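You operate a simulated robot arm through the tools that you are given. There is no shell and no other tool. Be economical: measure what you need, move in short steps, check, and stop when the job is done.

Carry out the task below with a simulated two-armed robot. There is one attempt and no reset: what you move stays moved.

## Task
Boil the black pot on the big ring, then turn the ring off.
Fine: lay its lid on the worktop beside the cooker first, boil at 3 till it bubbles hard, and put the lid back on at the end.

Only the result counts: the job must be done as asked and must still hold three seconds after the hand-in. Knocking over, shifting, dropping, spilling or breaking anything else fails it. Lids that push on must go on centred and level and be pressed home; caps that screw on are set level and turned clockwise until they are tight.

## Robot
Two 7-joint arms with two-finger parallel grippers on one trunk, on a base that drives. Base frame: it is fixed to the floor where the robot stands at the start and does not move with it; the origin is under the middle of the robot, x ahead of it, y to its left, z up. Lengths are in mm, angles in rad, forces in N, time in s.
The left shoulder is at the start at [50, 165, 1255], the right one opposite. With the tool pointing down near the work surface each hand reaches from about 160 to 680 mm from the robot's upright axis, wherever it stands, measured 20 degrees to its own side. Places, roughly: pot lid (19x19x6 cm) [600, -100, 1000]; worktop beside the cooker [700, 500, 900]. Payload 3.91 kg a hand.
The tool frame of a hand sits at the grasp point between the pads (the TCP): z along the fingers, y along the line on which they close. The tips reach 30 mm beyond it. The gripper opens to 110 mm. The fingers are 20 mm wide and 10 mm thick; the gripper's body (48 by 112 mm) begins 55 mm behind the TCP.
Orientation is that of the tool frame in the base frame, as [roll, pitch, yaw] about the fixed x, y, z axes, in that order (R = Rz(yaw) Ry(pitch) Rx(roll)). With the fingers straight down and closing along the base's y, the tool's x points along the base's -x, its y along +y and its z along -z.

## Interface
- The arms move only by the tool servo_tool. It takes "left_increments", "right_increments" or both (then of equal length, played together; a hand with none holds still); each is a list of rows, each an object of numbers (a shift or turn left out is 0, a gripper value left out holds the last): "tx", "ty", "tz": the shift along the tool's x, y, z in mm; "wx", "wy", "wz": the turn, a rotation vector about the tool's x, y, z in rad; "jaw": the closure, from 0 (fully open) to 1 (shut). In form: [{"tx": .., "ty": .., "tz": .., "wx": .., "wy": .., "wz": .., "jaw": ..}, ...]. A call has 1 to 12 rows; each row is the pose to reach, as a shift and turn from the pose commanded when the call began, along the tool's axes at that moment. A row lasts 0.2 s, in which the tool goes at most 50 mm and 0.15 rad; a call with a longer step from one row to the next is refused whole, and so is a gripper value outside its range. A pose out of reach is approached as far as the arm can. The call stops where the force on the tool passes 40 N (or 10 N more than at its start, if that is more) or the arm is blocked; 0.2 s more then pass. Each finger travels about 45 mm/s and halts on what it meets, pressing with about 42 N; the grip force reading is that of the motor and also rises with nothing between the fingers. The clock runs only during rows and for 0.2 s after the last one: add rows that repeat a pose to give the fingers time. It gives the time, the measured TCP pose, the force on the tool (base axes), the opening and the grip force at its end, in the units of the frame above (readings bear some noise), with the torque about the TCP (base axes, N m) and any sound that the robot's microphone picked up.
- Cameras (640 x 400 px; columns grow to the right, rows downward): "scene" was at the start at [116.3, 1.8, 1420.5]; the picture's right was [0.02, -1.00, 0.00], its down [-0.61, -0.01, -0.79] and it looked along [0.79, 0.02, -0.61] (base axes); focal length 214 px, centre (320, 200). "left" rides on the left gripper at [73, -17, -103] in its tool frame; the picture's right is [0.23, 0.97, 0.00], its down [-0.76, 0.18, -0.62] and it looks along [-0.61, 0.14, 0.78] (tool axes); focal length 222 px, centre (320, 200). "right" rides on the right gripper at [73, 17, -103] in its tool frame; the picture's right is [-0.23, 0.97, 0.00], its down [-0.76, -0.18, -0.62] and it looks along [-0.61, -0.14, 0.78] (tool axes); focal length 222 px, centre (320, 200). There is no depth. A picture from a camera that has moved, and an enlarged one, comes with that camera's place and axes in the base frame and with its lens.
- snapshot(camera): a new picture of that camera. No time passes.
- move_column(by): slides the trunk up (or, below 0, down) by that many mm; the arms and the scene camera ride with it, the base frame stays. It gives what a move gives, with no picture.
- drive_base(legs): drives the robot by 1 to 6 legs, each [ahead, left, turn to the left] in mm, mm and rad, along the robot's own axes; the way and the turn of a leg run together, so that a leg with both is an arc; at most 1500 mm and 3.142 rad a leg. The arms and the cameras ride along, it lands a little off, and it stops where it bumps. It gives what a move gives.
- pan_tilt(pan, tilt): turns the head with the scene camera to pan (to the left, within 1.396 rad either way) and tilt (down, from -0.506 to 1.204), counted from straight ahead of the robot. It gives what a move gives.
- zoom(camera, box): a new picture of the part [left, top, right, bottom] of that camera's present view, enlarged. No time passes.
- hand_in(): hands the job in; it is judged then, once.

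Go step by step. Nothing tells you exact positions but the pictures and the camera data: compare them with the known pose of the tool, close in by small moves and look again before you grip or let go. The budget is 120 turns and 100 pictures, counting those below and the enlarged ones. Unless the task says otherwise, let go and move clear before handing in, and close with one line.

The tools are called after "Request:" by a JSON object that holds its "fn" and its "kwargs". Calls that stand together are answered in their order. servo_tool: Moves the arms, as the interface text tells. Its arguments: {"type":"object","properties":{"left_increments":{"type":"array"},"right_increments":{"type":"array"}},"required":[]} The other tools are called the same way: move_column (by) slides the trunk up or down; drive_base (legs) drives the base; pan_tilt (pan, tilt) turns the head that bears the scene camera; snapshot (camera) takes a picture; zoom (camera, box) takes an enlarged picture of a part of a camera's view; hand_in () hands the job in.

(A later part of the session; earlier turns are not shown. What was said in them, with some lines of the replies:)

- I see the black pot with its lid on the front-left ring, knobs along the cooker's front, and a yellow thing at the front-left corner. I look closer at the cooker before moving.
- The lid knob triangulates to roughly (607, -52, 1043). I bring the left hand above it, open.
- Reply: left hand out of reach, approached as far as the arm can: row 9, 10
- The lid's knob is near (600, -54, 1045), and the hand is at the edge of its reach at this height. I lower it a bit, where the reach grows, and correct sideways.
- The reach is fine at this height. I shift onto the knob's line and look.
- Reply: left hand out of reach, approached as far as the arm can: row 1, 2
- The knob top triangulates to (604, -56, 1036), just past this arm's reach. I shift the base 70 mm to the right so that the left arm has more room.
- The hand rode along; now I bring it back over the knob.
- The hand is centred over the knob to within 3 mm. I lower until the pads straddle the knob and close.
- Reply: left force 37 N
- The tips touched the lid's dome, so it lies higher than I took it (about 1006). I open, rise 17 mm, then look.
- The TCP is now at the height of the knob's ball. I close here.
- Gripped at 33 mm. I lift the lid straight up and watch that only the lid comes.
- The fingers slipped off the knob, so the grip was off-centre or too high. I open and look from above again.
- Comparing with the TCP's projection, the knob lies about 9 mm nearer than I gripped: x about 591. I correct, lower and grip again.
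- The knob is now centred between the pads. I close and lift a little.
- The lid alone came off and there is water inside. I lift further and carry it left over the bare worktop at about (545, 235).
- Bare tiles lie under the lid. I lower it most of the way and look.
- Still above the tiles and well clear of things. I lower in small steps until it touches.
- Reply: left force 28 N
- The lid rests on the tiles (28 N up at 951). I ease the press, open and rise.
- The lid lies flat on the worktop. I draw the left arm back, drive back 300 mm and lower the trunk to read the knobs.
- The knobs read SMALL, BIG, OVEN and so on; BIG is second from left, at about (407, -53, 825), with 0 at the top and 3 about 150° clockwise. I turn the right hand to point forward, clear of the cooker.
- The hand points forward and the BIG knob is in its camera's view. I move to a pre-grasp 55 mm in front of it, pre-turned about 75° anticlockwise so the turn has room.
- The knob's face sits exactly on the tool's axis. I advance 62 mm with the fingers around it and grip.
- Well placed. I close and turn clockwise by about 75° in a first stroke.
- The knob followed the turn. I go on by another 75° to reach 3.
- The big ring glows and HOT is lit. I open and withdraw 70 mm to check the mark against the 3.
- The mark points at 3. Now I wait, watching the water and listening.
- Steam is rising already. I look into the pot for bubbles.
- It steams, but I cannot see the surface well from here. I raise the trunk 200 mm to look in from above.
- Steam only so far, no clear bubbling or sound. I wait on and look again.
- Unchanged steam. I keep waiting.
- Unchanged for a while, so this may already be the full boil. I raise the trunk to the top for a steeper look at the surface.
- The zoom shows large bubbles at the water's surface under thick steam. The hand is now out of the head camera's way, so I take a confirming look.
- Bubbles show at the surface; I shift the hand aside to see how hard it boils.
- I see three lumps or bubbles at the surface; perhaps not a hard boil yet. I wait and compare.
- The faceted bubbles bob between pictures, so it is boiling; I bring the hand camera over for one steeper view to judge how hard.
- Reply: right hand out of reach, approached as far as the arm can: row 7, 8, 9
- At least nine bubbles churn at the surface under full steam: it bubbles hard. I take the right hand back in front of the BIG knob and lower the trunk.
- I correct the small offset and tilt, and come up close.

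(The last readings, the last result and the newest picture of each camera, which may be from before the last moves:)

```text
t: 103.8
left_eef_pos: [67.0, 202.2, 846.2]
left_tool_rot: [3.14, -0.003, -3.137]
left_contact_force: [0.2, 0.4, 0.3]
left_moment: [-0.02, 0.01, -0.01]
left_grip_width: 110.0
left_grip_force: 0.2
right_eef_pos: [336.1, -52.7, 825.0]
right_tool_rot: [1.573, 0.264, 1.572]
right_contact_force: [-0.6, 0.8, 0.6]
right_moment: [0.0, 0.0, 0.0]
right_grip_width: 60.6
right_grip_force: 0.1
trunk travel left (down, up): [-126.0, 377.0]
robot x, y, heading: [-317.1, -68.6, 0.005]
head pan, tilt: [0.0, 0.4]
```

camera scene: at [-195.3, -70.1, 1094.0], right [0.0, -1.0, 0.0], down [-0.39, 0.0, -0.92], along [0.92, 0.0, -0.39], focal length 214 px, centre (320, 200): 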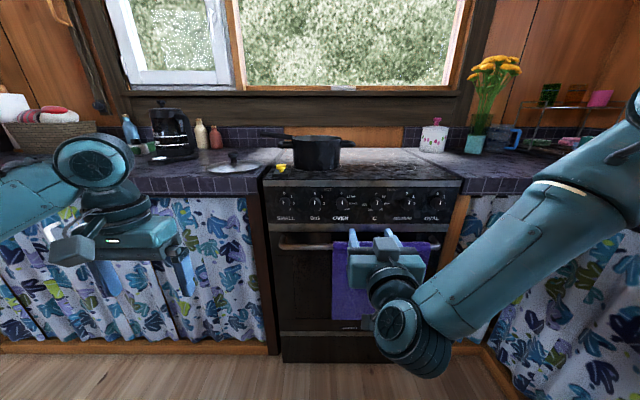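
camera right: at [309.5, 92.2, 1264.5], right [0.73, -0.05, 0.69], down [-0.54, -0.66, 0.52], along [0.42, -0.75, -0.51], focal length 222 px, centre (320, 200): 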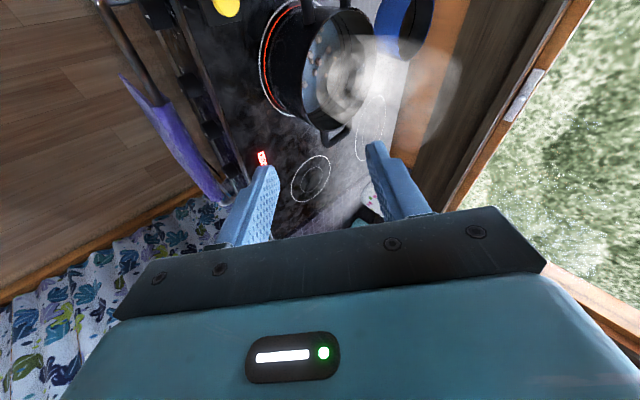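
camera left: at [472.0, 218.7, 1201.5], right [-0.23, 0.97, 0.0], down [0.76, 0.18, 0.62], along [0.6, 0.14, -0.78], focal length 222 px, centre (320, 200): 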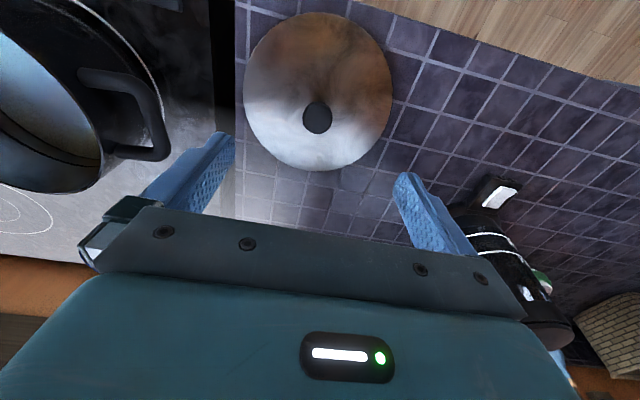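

Lined up at (−52.7, 825). I advance 56 mm, grip, and begin turning anticlockwise.

Request:
{"fn": "servo_tool", "kwargs": {"right_increments": [{"tz": 25}, {"tz": 45}, {"tz": 56}, {"tz": 56, "jaw": 1}, {"tz": 56, "jaw": 1}, {"tz": 56, "jaw": 1}, {"tz": 56, "jaw": 1}]}}

Request:
{"fn": "servo_tool", "kwargs": {"right_increments": [{"wz": -0.145}, {"wz": -0.29}, {"wz": -0.435}, {"wz": -0.58}, {"wz": -0.725}, {"wz": -0.87}, {"wz": -1.015}, {"wz": -1.16}, {"wz": -1.305}]}}

Request:
{"fn": "zoom", "kwargs": {"camera": "right", "box": [220, 80, 420, 240]}}

```text
t: 105.4
left_eef_pos: [65.9, 203.2, 848.0]
left_tool_rot: [-3.141, -0.001, -3.139]
left_contact_force: [0.5, 0.9, -0.3]
left_moment: [-0.03, 0.01, -0.01]
left_grip_width: 109.9
left_grip_force: 0.1
right_eef_pos: [392.1, -54.1, 826.0]
right_tool_rot: [1.572, 0.266, 1.572]
right_contact_force: [2.8, 0.8, 0.4]
right_moment: [-0.11, 0.0, 0.05]
right_grip_width: 35.1
right_grip_force: 45.3
trunk travel left (down, up): [-126.0, 377.0]
robot x, y, heading: [-319.0, -68.0, 0.002]
head pan, tilt: [0.0, 0.4]
```

```text
t: 107.4
left_eef_pos: [66.6, 204.6, 847.0]
left_tool_rot: [-3.14, -0.001, -3.138]
left_contact_force: [0.0, 0.7, 0.5]
left_moment: [0.0, 0.02, -0.03]
left_grip_width: 110.1
left_grip_force: 0.1
right_eef_pos: [392.8, -52.7, 827.0]
right_tool_rot: [-2.14, 1.567, -2.14]
right_contact_force: [4.3, 5.1, 4.6]
right_moment: [0.01, 0.01, 0.01]
right_grip_width: 34.9
right_grip_force: 45.1
trunk travel left (down, up): [-126.0, 377.0]
robot x, y, heading: [-317.2, -70.4, 0.001]
head pan, tilt: [0.0, 0.4]
```

```text
2.50 times, centred on (320, 160) of right
camera zoom: at [289.5, -36.1, 752.8], right [0.0, 0.97, 0.22], down [-0.62, -0.18, 0.76], along [0.78, -0.14, 0.61], focal length 555 px, centre (320, 300)
```

zoom: 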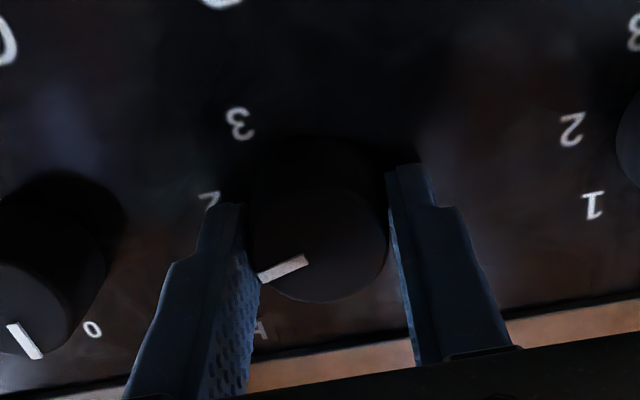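

Halfway back. I finish the turn to 0.

Request:
{"fn": "servo_tool", "kwargs": {"right_increments": [{"wz": -0.145}, {"wz": -0.29}, {"wz": -0.435}, {"wz": -0.58}, {"wz": -0.725}, {"wz": -0.87}, {"wz": -1.015}, {"wz": -1.16}, {"wz": -1.3}, {"wz": -1.335}, {"wz": -1.335}]}}

Request:
{"fn": "servo_tool", "kwargs": {"right_increments": [{"jaw": 0.45}, {"jaw": 0.45}, {"jaw": 0.45}, {"tz": -30}, {"tz": -70}, {"tz": -110}, {"tz": -110}]}}

Request:
{"fn": "zoom", "kwargs": {"camera": "right", "box": [240, 60, 400, 180]}}

Request:
{"fn": "zoom", "kwargs": {"camera": "scene", "box": [240, 110, 400, 230]}}

```text
t: 109.8
left_eef_pos: [65.3, 204.3, 846.7]
left_tool_rot: [-3.141, 0.0, -3.137]
left_contact_force: [-0.5, -0.7, 0.4]
left_moment: [-0.02, 0.0, -0.04]
left_grip_width: 110.0
left_grip_force: 0.1
right_eef_pos: [391.6, -52.8, 825.6]
right_tool_rot: [-1.575, 0.233, -1.567]
right_contact_force: [6.6, 16.5, 3.0]
right_moment: [0.61, 0.11, 0.57]
right_grip_width: 34.8
right_grip_force: 45.4
trunk travel left (down, up): [-126.0, 377.0]
robot x, y, heading: [-318.1, -68.3, 0.001]
head pan, tilt: [0.0, 0.4]
```

```text
t: 111.4
left_eef_pos: [66.1, 204.6, 848.1]
left_tool_rot: [-3.141, -0.001, -3.139]
left_contact_force: [0.0, -0.7, -0.6]
left_moment: [0.02, -0.01, -0.02]
left_grip_width: 110.2
left_grip_force: 0.1
right_eef_pos: [283.2, -52.8, 826.0]
right_tool_rot: [-1.573, 0.237, -1.569]
right_contact_force: [-0.3, -0.4, 0.4]
right_moment: [-0.02, 0.02, -0.02]
right_grip_width: 60.4
right_grip_force: 0.0
trunk travel left (down, up): [-126.0, 377.0]
robot x, y, heading: [-317.4, -66.8, 0.002]
head pan, tilt: [0.0, 0.4]
```

```text
3.33 times, centred on (320, 120) of right
camera zoom: at [180.7, -118.5, 791.6], right [0.0, 0.45, -0.89], down [-0.62, 0.7, 0.35], along [0.78, 0.56, 0.28], focal length 740 px, centre (320, 467)
```

zoom: 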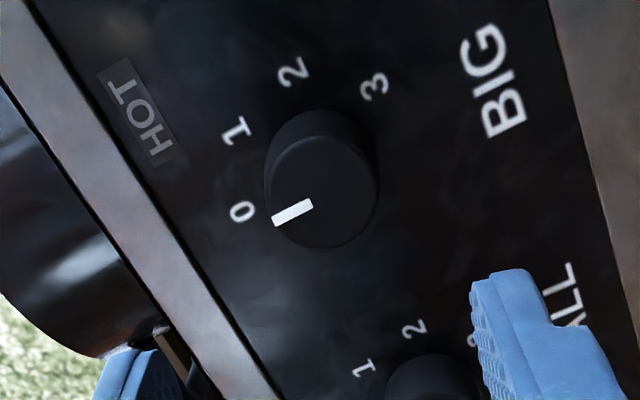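

```text
3.33 times, centred on (320, 170) of scene
camera zoom: at [-195.3, -70.2, 1095.0], right [0.0, -1.0, 0.0], down [-0.39, 0.0, -0.92], along [0.92, 0.0, -0.39], focal length 715 px, centre (320, 300)
```

zoom: 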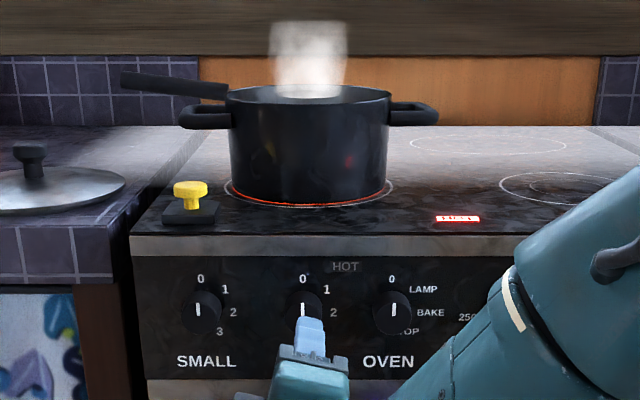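

The knob is at 0, and the steam is dying down. I raise the trunk, pull the right arm back and aside, then drive forward again.

Request:
{"fn": "move_column", "kwargs": {"by": 376}}

Request:
{"fn": "servo_tool", "kwargs": {"right_increments": [{"tz": -40}, {"tz": -75, "tx": 20, "ty": -5}, {"tz": -110, "tx": 50, "ty": -12}, {"tz": -130, "tx": 90, "ty": -22}, {"tz": -150, "tx": 130, "ty": -32}, {"tz": -150, "tx": 165, "ty": -40}, {"tz": -150, "tx": 194, "ty": -47}, {"tz": -150, "tx": 194, "ty": -47}]}}

Request:
{"fn": "snapshot", "kwargs": {"camera": "scene"}}

```text
t: 115.0
left_eef_pos: [65.8, 204.0, 1223.2]
left_tool_rot: [-3.141, -0.002, -3.137]
left_contact_force: [0.3, -0.2, 0.0]
left_moment: [0.01, 0.0, -0.01]
left_grip_width: 109.8
left_grip_force: 0.1
right_eef_pos: [283.7, -52.0, 1202.0]
right_tool_rot: [-1.574, 0.235, -1.571]
right_contact_force: [-0.8, 0.5, -0.3]
right_moment: [-0.01, -0.01, 0.0]
right_grip_width: 60.5
right_grip_force: 0.1
trunk travel left (down, up): [-502.0, 1.0]
robot x, y, heading: [-317.5, -70.8, 0.006]
head pan, tilt: [0.0, 0.4]
```

```text
t: 116.8
left_eef_pos: [66.9, 202.3, 1224.2]
left_tool_rot: [3.141, -0.003, -3.139]
left_contact_force: [-0.5, -0.7, -0.1]
left_moment: [-0.04, 0.04, 0.01]
left_grip_width: 109.9
left_grip_force: 0.0
right_eef_pos: [119.4, -198.9, 1223.1]
right_tool_rot: [-1.575, 0.234, -1.571]
right_contact_force: [0.9, 0.4, 0.7]
right_moment: [0.0, -0.03, 0.0]
right_grip_width: 60.5
right_grip_force: 0.0
right hand out of reach, approached as far as the arm can: row 6, 7, 8
trunk travel left (down, up): [-502.0, 1.0]
robot x, y, heading: [-318.3, -73.7, -0.002]
head pan, tilt: [0.0, 0.4]
```

```text
33 pictures are left
camera scene: at [-195.2, -69.8, 1471.0], right [0.0, -1.0, 0.0], down [-0.39, 0.0, -0.92], along [0.92, 0.0, -0.39], focal length 214 px, centre (320, 200)
```

scene: 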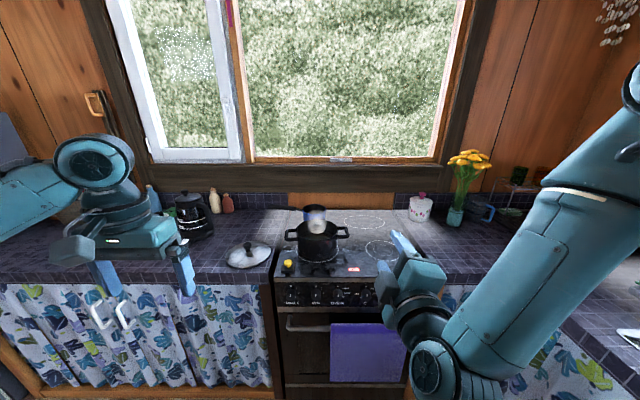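

Both hands are well above everything. I drive forward 317 mm and set the head as before.

Request:
{"fn": "drive_base", "kwargs": {"legs": [[317, 0, 0]]}}

Request:
{"fn": "pan_tilt", "kwargs": {"pan": 0, "tilt": 0.661}}

Request:
{"fn": "snapshot", "kwargs": {"camera": "scene"}}

```text
t: 118.9
left_eef_pos: [383.1, 201.6, 1222.7]
left_tool_rot: [-3.141, -0.004, 3.141]
left_contact_force: [0.3, -0.3, -0.1]
left_moment: [0.02, 0.0, -0.03]
left_grip_width: 110.2
left_grip_force: 0.0
right_eef_pos: [435.0, -199.9, 1223.1]
right_tool_rot: [-1.575, 0.237, -1.577]
right_contact_force: [-0.7, -0.3, -0.1]
right_moment: [0.0, 0.05, -0.04]
right_grip_width: 60.8
right_grip_force: 0.1
trunk travel left (down, up): [-502.0, 1.0]
robot x, y, heading: [-3.1, -69.9, 0.001]
head pan, tilt: [0.0, 0.4]
```

```text
t: 119.7
left_eef_pos: [382.9, 201.8, 1223.9]
left_tool_rot: [-3.141, -0.001, -3.141]
left_contact_force: [0.2, -0.6, 0.4]
left_moment: [0.01, 0.0, -0.02]
left_grip_width: 110.1
left_grip_force: 0.1
right_eef_pos: [435.9, -200.3, 1224.8]
right_tool_rot: [-1.573, 0.236, -1.578]
right_contact_force: [0.2, 0.7, 0.6]
right_moment: [-0.02, -0.01, 0.02]
right_grip_width: 60.5
right_grip_force: 0.0
trunk travel left (down, up): [-502.0, 1.0]
robot x, y, heading: [-4.0, -70.1, -0.005]
head pan, tilt: [0.0, 0.661]
```

```text
32 pictures are left
camera scene: at [113.4, -70.5, 1447.5], right [0.0, -1.0, 0.0], down [-0.61, 0.0, -0.79], along [0.79, 0.0, -0.61], focal length 214 px, centre (320, 200)
```

scene: 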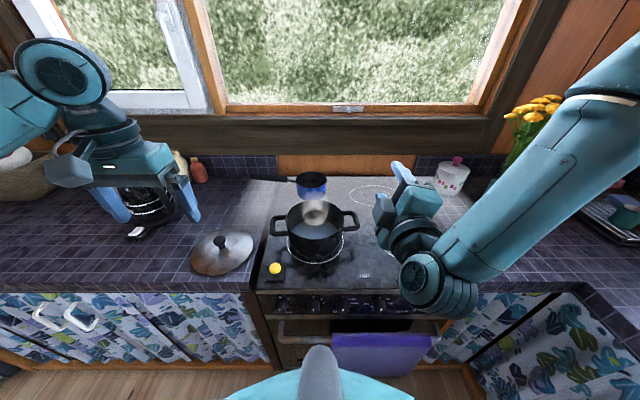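

The ring no longer glows. I lower the trunk to the earlier level and bring the left hand over the lid.

Request:
{"fn": "move_column", "kwargs": {"by": -27}}

Request:
{"fn": "servo_tool", "kwargs": {"left_increments": [{"tx": -30, "ty": 6}, {"tx": -65, "ty": 14}, {"tx": -100, "ty": 22, "tz": 10}, {"tx": -135, "ty": 30, "tz": 40}, {"tx": -161, "ty": 34, "tz": 70}, {"tx": -161, "ty": 34, "tz": 110}, {"tx": -161, "ty": 34, "tz": 150}, {"tx": -161, "ty": 34, "tz": 150}]}}

Request:
{"fn": "snapshot", "kwargs": {"camera": "left"}}

```text
t: 120.4
left_eef_pos: [381.3, 201.4, 1197.3]
left_tool_rot: [-3.141, -0.002, 3.141]
left_contact_force: [-0.3, 0.6, 0.4]
left_moment: [-0.01, 0.04, 0.02]
left_grip_width: 110.1
left_grip_force: 0.1
right_eef_pos: [435.0, -201.4, 1197.3]
right_tool_rot: [-1.575, 0.236, -1.579]
right_contact_force: [0.0, 0.8, 0.5]
right_moment: [0.01, 0.01, -0.02]
right_grip_width: 60.5
right_grip_force: 0.0
trunk travel left (down, up): [-475.0, 28.0]
robot x, y, heading: [-4.0, -73.3, -0.001]
head pan, tilt: [0.0, 0.661]
```

```text
t: 122.2
left_eef_pos: [541.6, 235.8, 1044.5]
left_tool_rot: [-3.141, -0.002, -3.141]
left_contact_force: [-0.4, -0.9, -0.4]
left_moment: [-0.02, 0.01, 0.01]
left_grip_width: 110.3
left_grip_force: 0.0
right_eef_pos: [433.7, -201.8, 1197.9]
right_tool_rot: [-1.574, 0.237, -1.578]
right_contact_force: [0.4, 0.1, 0.5]
right_moment: [0.01, -0.01, -0.02]
right_grip_width: 60.6
right_grip_force: 0.1
trunk travel left (down, up): [-475.0, 28.0]
robot x, y, heading: [-5.6, -68.9, 0.002]
head pan, tilt: [0.0, 0.661]
```

```text
31 pictures are left
camera left: at [470.1, 219.3, 1148.0], right [-0.23, 0.97, 0.0], down [0.76, 0.18, 0.62], along [0.61, 0.14, -0.78], focal length 222 px, centre (320, 200)
```

left: 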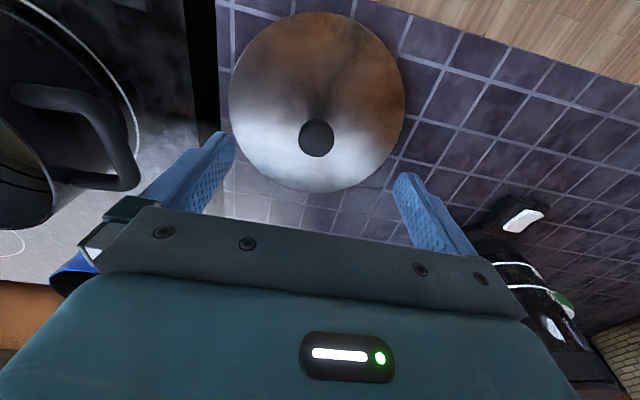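

The knob is where I left it. I lower onto it and grip.

Request:
{"fn": "servo_tool", "kwargs": {"left_increments": [{"tx": -2, "tz": 30}, {"tx": -2, "tz": 60}, {"tx": -2, "tz": 80}, {"tx": -2, "tz": 92}, {"tx": -2, "tz": 92}, {"tx": -2, "tz": 92, "jaw": 1}, {"tx": -2, "tz": 92, "jaw": 1}, {"tx": -2, "tz": 92, "jaw": 1}, {"tx": -2, "tz": 92, "jaw": 1}, {"tx": -2, "tz": 92, "jaw": 1}, {"tx": -2, "tz": 92, "jaw": 1}]}}

Request:
{"fn": "servo_tool", "kwargs": {"left_increments": [{"tz": -10}, {"tz": -30}, {"tz": -30}]}}

Request:
{"fn": "snapshot", "kwargs": {"camera": "left"}}

Request:
{"fn": "zoom", "kwargs": {"camera": "scene", "box": [140, 170, 280, 270]}}

```text
t: 124.6
left_eef_pos: [543.1, 234.3, 954.5]
left_tool_rot: [3.141, -0.004, -3.141]
left_contact_force: [-0.2, 0.2, 0.0]
left_moment: [0.01, 0.03, 0.02]
left_grip_width: 32.6
left_grip_force: 42.1
right_eef_pos: [435.2, -200.8, 1196.6]
right_tool_rot: [-1.574, 0.236, -1.577]
right_contact_force: [0.2, -0.1, -0.2]
right_moment: [-0.03, -0.03, -0.03]
right_grip_width: 60.3
right_grip_force: 0.0
trunk travel left (down, up): [-475.0, 28.0]
robot x, y, heading: [-5.7, -69.4, -0.001]
head pan, tilt: [0.0, 0.661]
```

```text
t: 125.4
left_eef_pos: [545.1, 234.4, 983.1]
left_tool_rot: [3.142, -0.003, 3.141]
left_contact_force: [-0.4, -0.3, -3.5]
left_moment: [-0.01, -0.01, 0.0]
left_grip_width: 32.6
left_grip_force: 42.3
right_eef_pos: [435.3, -200.7, 1197.8]
right_tool_rot: [-1.574, 0.236, -1.578]
right_contact_force: [-0.4, 0.1, -0.6]
right_moment: [-0.01, -0.02, 0.01]
right_grip_width: 60.4
right_grip_force: 0.0
trunk travel left (down, up): [-475.0, 28.0]
robot x, y, heading: [-2.8, -71.6, -0.002]
head pan, tilt: [0.0, 0.661]
```

```text
30 pictures are left
camera left: at [473.4, 218.1, 1087.5], right [-0.23, 0.97, 0.0], down [0.76, 0.18, 0.62], along [0.6, 0.14, -0.78], focal length 222 px, centre (320, 200)
```

left: 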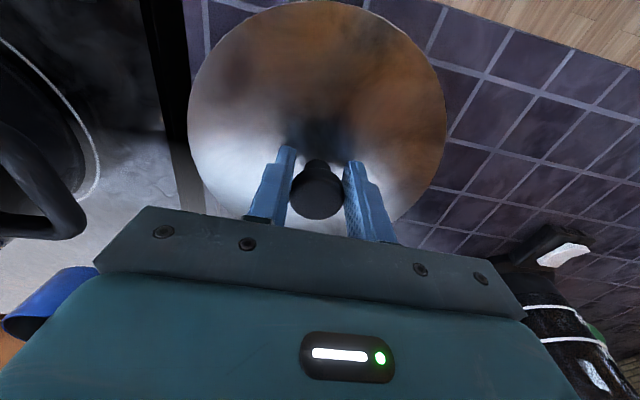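

```text
4.00 times, centred on (210, 220) of scene
camera zoom: at [113.8, -70.3, 1420.4], right [0.0, -1.0, 0.0], down [-0.61, 0.0, -0.79], along [0.79, 0.0, -0.61], focal length 858 px, centre (760, 120)
```

zoom: 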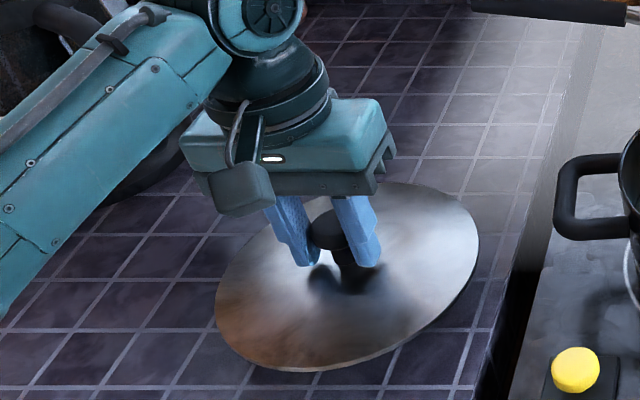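

The lid is held as before. I lift it and carry it over the pot, to the pose it was gripped at.

Request:
{"fn": "servo_tool", "kwargs": {"left_increments": [{"tz": -40}, {"tz": -85}, {"tz": -130}, {"tz": -130, "ty": -35, "tx": -5}, {"tz": -130, "ty": -75, "tx": -10}, {"tz": -130, "ty": -115, "tx": -17}, {"tz": -130, "ty": -155, "tx": -24}, {"tz": -130, "ty": -195, "tx": -31}, {"tz": -130, "ty": -235, "tx": -38}, {"tz": -130, "ty": -270, "tx": -44}, {"tz": -130, "ty": -292, "tx": -46}, {"tz": -130, "ty": -292, "tx": -46}]}}

Request:
{"fn": "snapshot", "kwargs": {"camera": "left"}}

Request:
{"fn": "zoom", "kwargs": {"camera": "scene", "box": [250, 130, 390, 270]}}

```text
t: 128.0
left_eef_pos: [591.5, -54.6, 1114.0]
left_tool_rot: [3.141, -0.002, -3.141]
left_contact_force: [0.2, -0.9, -3.0]
left_moment: [0.0, 0.0, 0.04]
left_grip_width: 32.8
left_grip_force: 42.2
right_eef_pos: [433.9, -202.2, 1197.0]
right_tool_rot: [-1.574, 0.236, -1.579]
right_contact_force: [0.5, 0.3, 0.4]
right_moment: [0.01, 0.0, -0.02]
right_grip_width: 60.4
right_grip_force: 0.1
trunk travel left (down, up): [-475.0, 28.0]
robot x, y, heading: [0.3, -70.0, -0.0]
head pan, tilt: [0.0, 0.661]
```

```text
28 pictures are left
camera left: at [520.1, -72.3, 1217.8], right [-0.23, 0.97, 0.0], down [0.76, 0.18, 0.62], along [0.61, 0.14, -0.78], focal length 222 px, centre (320, 200)
```

left: 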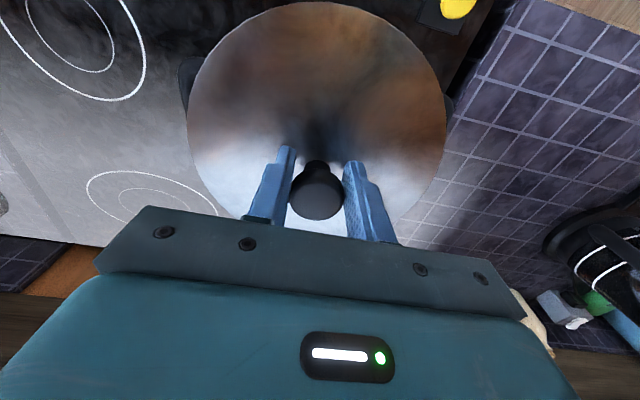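

```text
2.86 times, centred on (320, 200) of scene
camera zoom: at [113.9, -70.1, 1420.4], right [0.0, -1.0, 0.0], down [-0.61, 0.0, -0.79], along [0.79, 0.0, -0.61], focal length 613 px, centre (320, 200)
```

zoom: 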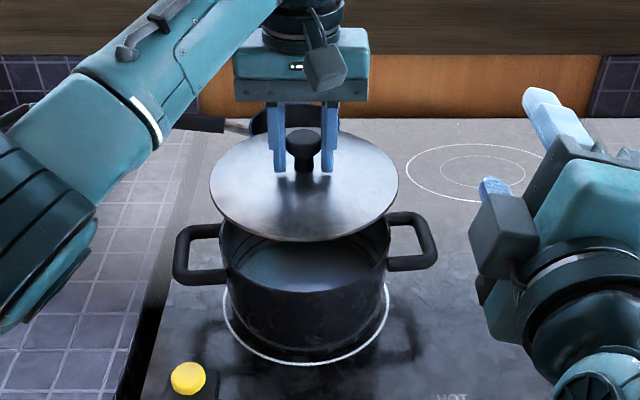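

Aligned within 3 mm in y; I correct that and lower to 18 mm above the seat for a look.

Request:
{"fn": "servo_tool", "kwargs": {"left_increments": [{"ty": -3, "tz": 15}, {"ty": -3, "tz": 35}, {"ty": -3, "tz": 50}, {"ty": -3, "tz": 50}]}}

Request:
{"fn": "zoom", "kwargs": {"camera": "scene", "box": [260, 150, 380, 250]}}

Request:
{"fn": "zoom", "kwargs": {"camera": "left", "box": [140, 0, 500, 225]}}

```text
t: 129.0
left_eef_pos: [591.3, -60.7, 1065.5]
left_tool_rot: [3.141, -0.003, -3.141]
left_contact_force: [-0.8, -0.4, -2.0]
left_moment: [0.02, 0.02, 0.01]
left_grip_width: 32.7
left_grip_force: 42.6
right_eef_pos: [434.6, -201.8, 1197.4]
right_tool_rot: [-1.575, 0.234, -1.577]
right_contact_force: [-0.4, 0.1, 0.2]
right_moment: [0.01, 0.01, 0.0]
right_grip_width: 60.5
right_grip_force: 0.0
trunk travel left (down, up): [-475.0, 28.0]
robot x, y, heading: [-2.5, -67.9, 0.001]
head pan, tilt: [0.0, 0.661]
```

```text
4.00 times, centred on (320, 200) of scene
camera zoom: at [113.8, -70.4, 1420.4], right [0.0, -1.0, 0.0], down [-0.61, 0.0, -0.79], along [0.79, 0.0, -0.61], focal length 858 px, centre (320, 200)
```

zoom: 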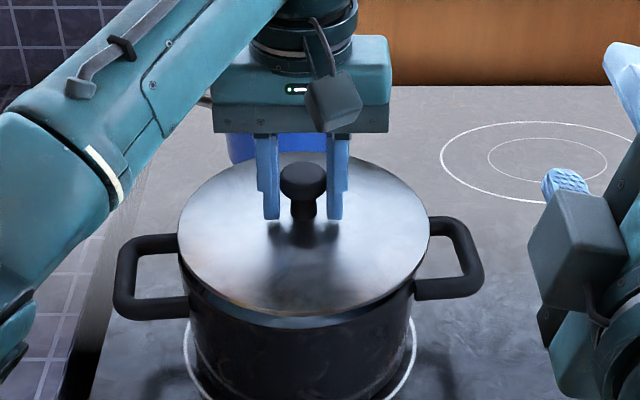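

```text
1.78 times, centred on (320, 112) of left
camera zoom: at [518.9, -76.1, 1168.0], right [-0.23, 0.97, 0.0], down [0.76, 0.18, 0.62], along [0.61, 0.14, -0.78], focal length 395 px, centre (320, 356)
```

zoom: 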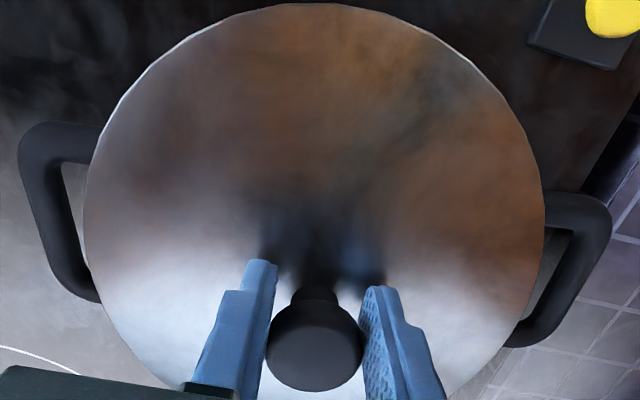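

The lid is about 2–3 mm too far right of the pot's middle. I correct by 2.5 mm and lower gently onto the rim.

Request:
{"fn": "servo_tool", "kwargs": {"left_increments": [{"ty": 2.5, "tx": -0.5, "tz": 3}, {"ty": 2.5, "tx": -0.5, "tz": 9}, {"ty": 2.5, "tx": -0.5, "tz": 14}, {"ty": 2.5, "tx": -0.5, "tz": 17}, {"ty": 2.5, "tx": -0.5, "tz": 19}, {"ty": 2.5, "tx": -0.5, "tz": 21}, {"ty": 2.5, "tx": -0.5, "tz": 21}]}}

Request:
{"fn": "zoom", "kwargs": {"camera": "scene", "box": [260, 150, 380, 250]}}

```text
t: 130.6
left_eef_pos: [593.0, -56.9, 1047.9]
left_tool_rot: [-3.139, 0.008, 3.14]
left_contact_force: [4.9, 3.8, 29.3]
left_moment: [0.03, 0.01, 0.06]
left_grip_width: 32.5
left_grip_force: 41.8
right_eef_pos: [433.7, -200.6, 1199.0]
right_tool_rot: [-1.572, 0.236, -1.576]
right_contact_force: [0.1, -0.4, 0.8]
right_moment: [0.02, -0.02, -0.03]
right_grip_width: 60.6
right_grip_force: 0.0
trunk travel left (down, up): [-475.0, 28.0]
robot x, y, heading: [0.6, -70.2, -0.005]
head pan, tilt: [0.0, 0.661]
```

```text
4.00 times, centred on (320, 200) of scene
camera zoom: at [111.4, -70.1, 1421.0], right [0.0, -1.0, 0.0], down [-0.61, 0.0, -0.79], along [0.79, 0.0, -0.61], focal length 858 px, centre (320, 200)
```

zoom: 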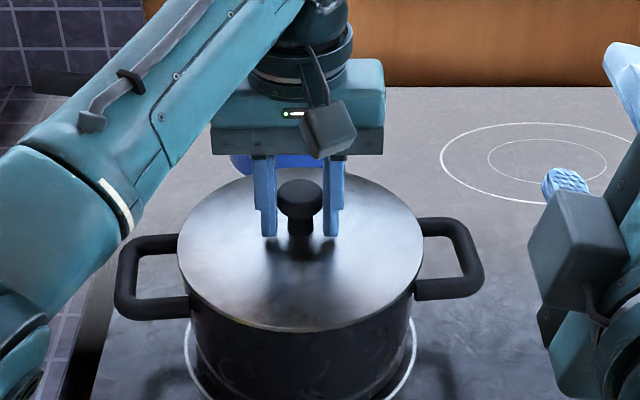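

The lid meets the rim at the expected height with 29 N, level and centred. I ease off, open and rise.

Request:
{"fn": "servo_tool", "kwargs": {"left_increments": [{"tz": -5}, {"tz": -5, "jaw": 0}, {"tz": -5, "jaw": 0}, {"tz": -5, "jaw": 0}, {"tz": -5, "jaw": 0}, {"tz": -5, "jaw": 0}, {"tz": -5, "jaw": 0}, {"tz": -25}, {"tz": -55}, {"tz": -55}]}}

Request:
{"fn": "zoom", "kwargs": {"camera": "scene", "box": [260, 150, 380, 250]}}

Request:
{"fn": "snapshot", "kwargs": {"camera": "left"}}

```text
t: 132.8
left_eef_pos: [591.5, -56.6, 1096.9]
left_tool_rot: [-3.141, -0.002, 3.141]
left_contact_force: [-0.6, -0.2, 0.3]
left_moment: [-0.01, 0.02, 0.01]
left_grip_width: 109.9
left_grip_force: 0.0
right_eef_pos: [434.7, -200.4, 1196.9]
right_tool_rot: [-1.573, 0.236, -1.576]
right_contact_force: [-0.4, -0.4, 0.7]
right_moment: [-0.05, -0.01, -0.02]
right_grip_width: 60.5
right_grip_force: 0.0
trunk travel left (down, up): [-475.0, 28.0]
robot x, y, heading: [-2.8, -66.6, 0.002]
head pan, tilt: [0.0, 0.661]
```

```text
4.00 times, centred on (320, 200) of scene
camera zoom: at [113.8, -70.4, 1420.4], right [0.0, -1.0, 0.0], down [-0.61, 0.0, -0.79], along [0.79, 0.0, -0.61], focal length 858 px, centre (320, 200)
```

zoom: 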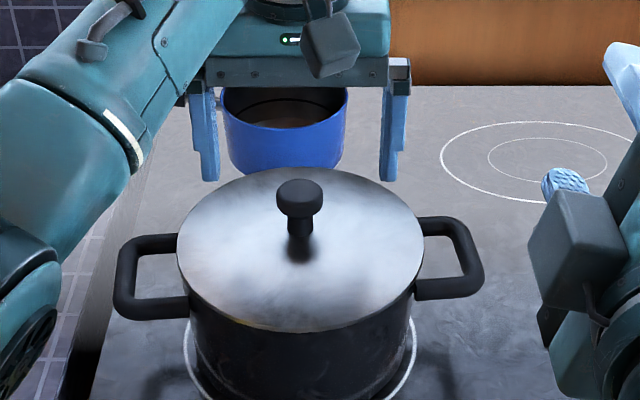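

```text
22 pictures are left
camera left: at [520.2, -74.0, 1200.9], right [-0.23, 0.97, 0.0], down [0.76, 0.18, 0.62], along [0.6, 0.14, -0.78], focal length 222 px, centre (320, 200)
```

left: 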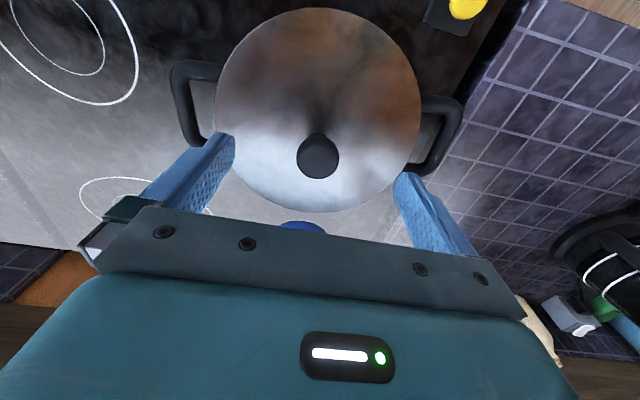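

The lid sits centred and level. I draw the left arm clear and take a last look.

Request:
{"fn": "servo_tool", "kwargs": {"left_increments": [{"tz": -30, "tx": 15}, {"tz": -60, "tx": 40, "ty": 15}, {"tz": -75, "tx": 70, "ty": 45}, {"tz": -90, "tx": 100, "ty": 80}, {"tz": -100, "tx": 130, "ty": 115}, {"tz": -100, "tx": 160, "ty": 150}, {"tz": -100, "tx": 185, "ty": 185}, {"tz": -100, "tx": 190, "ty": 225}, {"tz": -100, "tx": 190, "ty": 225}]}}

Request:
{"fn": "snapshot", "kwargs": {"camera": "scene"}}

Request:
{"fn": "zoom", "kwargs": {"camera": "scene", "box": [230, 180, 390, 320]}}

```text
t: 134.8
left_eef_pos: [400.9, 167.8, 1197.9]
left_tool_rot: [3.14, 0.0, 3.14]
left_contact_force: [0.2, 0.2, 0.5]
left_moment: [0.02, 0.0, 0.02]
left_grip_width: 109.9
left_grip_force: 0.0
right_eef_pos: [433.6, -201.1, 1196.2]
right_tool_rot: [-1.574, 0.237, -1.578]
right_contact_force: [-0.3, 0.2, -0.3]
right_moment: [-0.02, -0.01, -0.01]
right_grip_width: 60.5
right_grip_force: 0.0
trunk travel left (down, up): [-475.0, 28.0]
robot x, y, heading: [-6.9, -71.9, 0.005]
head pan, tilt: [0.0, 0.661]
```

```text
21 pictures are left
camera scene: at [113.8, -71.1, 1420.4], right [0.0, -1.0, 0.0], down [-0.61, 0.0, -0.79], along [0.79, 0.0, -0.61], focal length 214 px, centre (320, 200)
```

scene: 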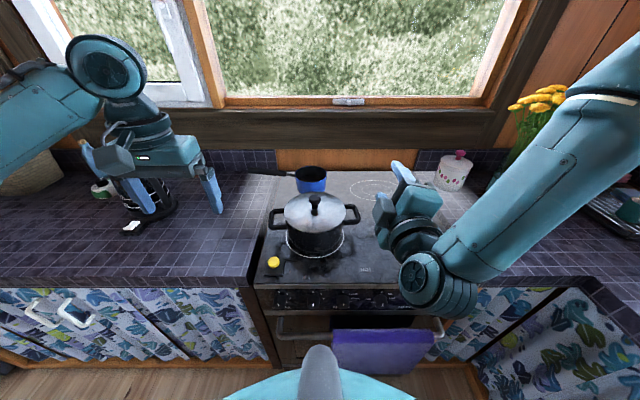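

```text
2.86 times, centred on (310, 250) of scene
camera zoom: at [113.8, -71.1, 1420.4], right [0.0, -1.0, 0.0], down [-0.61, 0.0, -0.79], along [0.79, 0.0, -0.61], focal length 613 px, centre (349, 57)
```

zoom: 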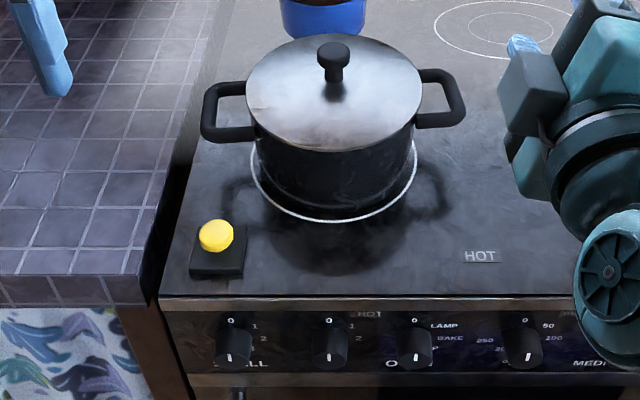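

The BIG knob is at 0, the ring and the HOT lamp are dark, the lid is on the pot, and both hands are clear. I hand in.

Request:
{"fn": "hand_in", "kwargs": {}}

```text
The job is handed in.
```

The black pot was boiled hard at 3 on the big ring with its lid laid on the worktop; the ring is now off and the lid is back on, centred and level.
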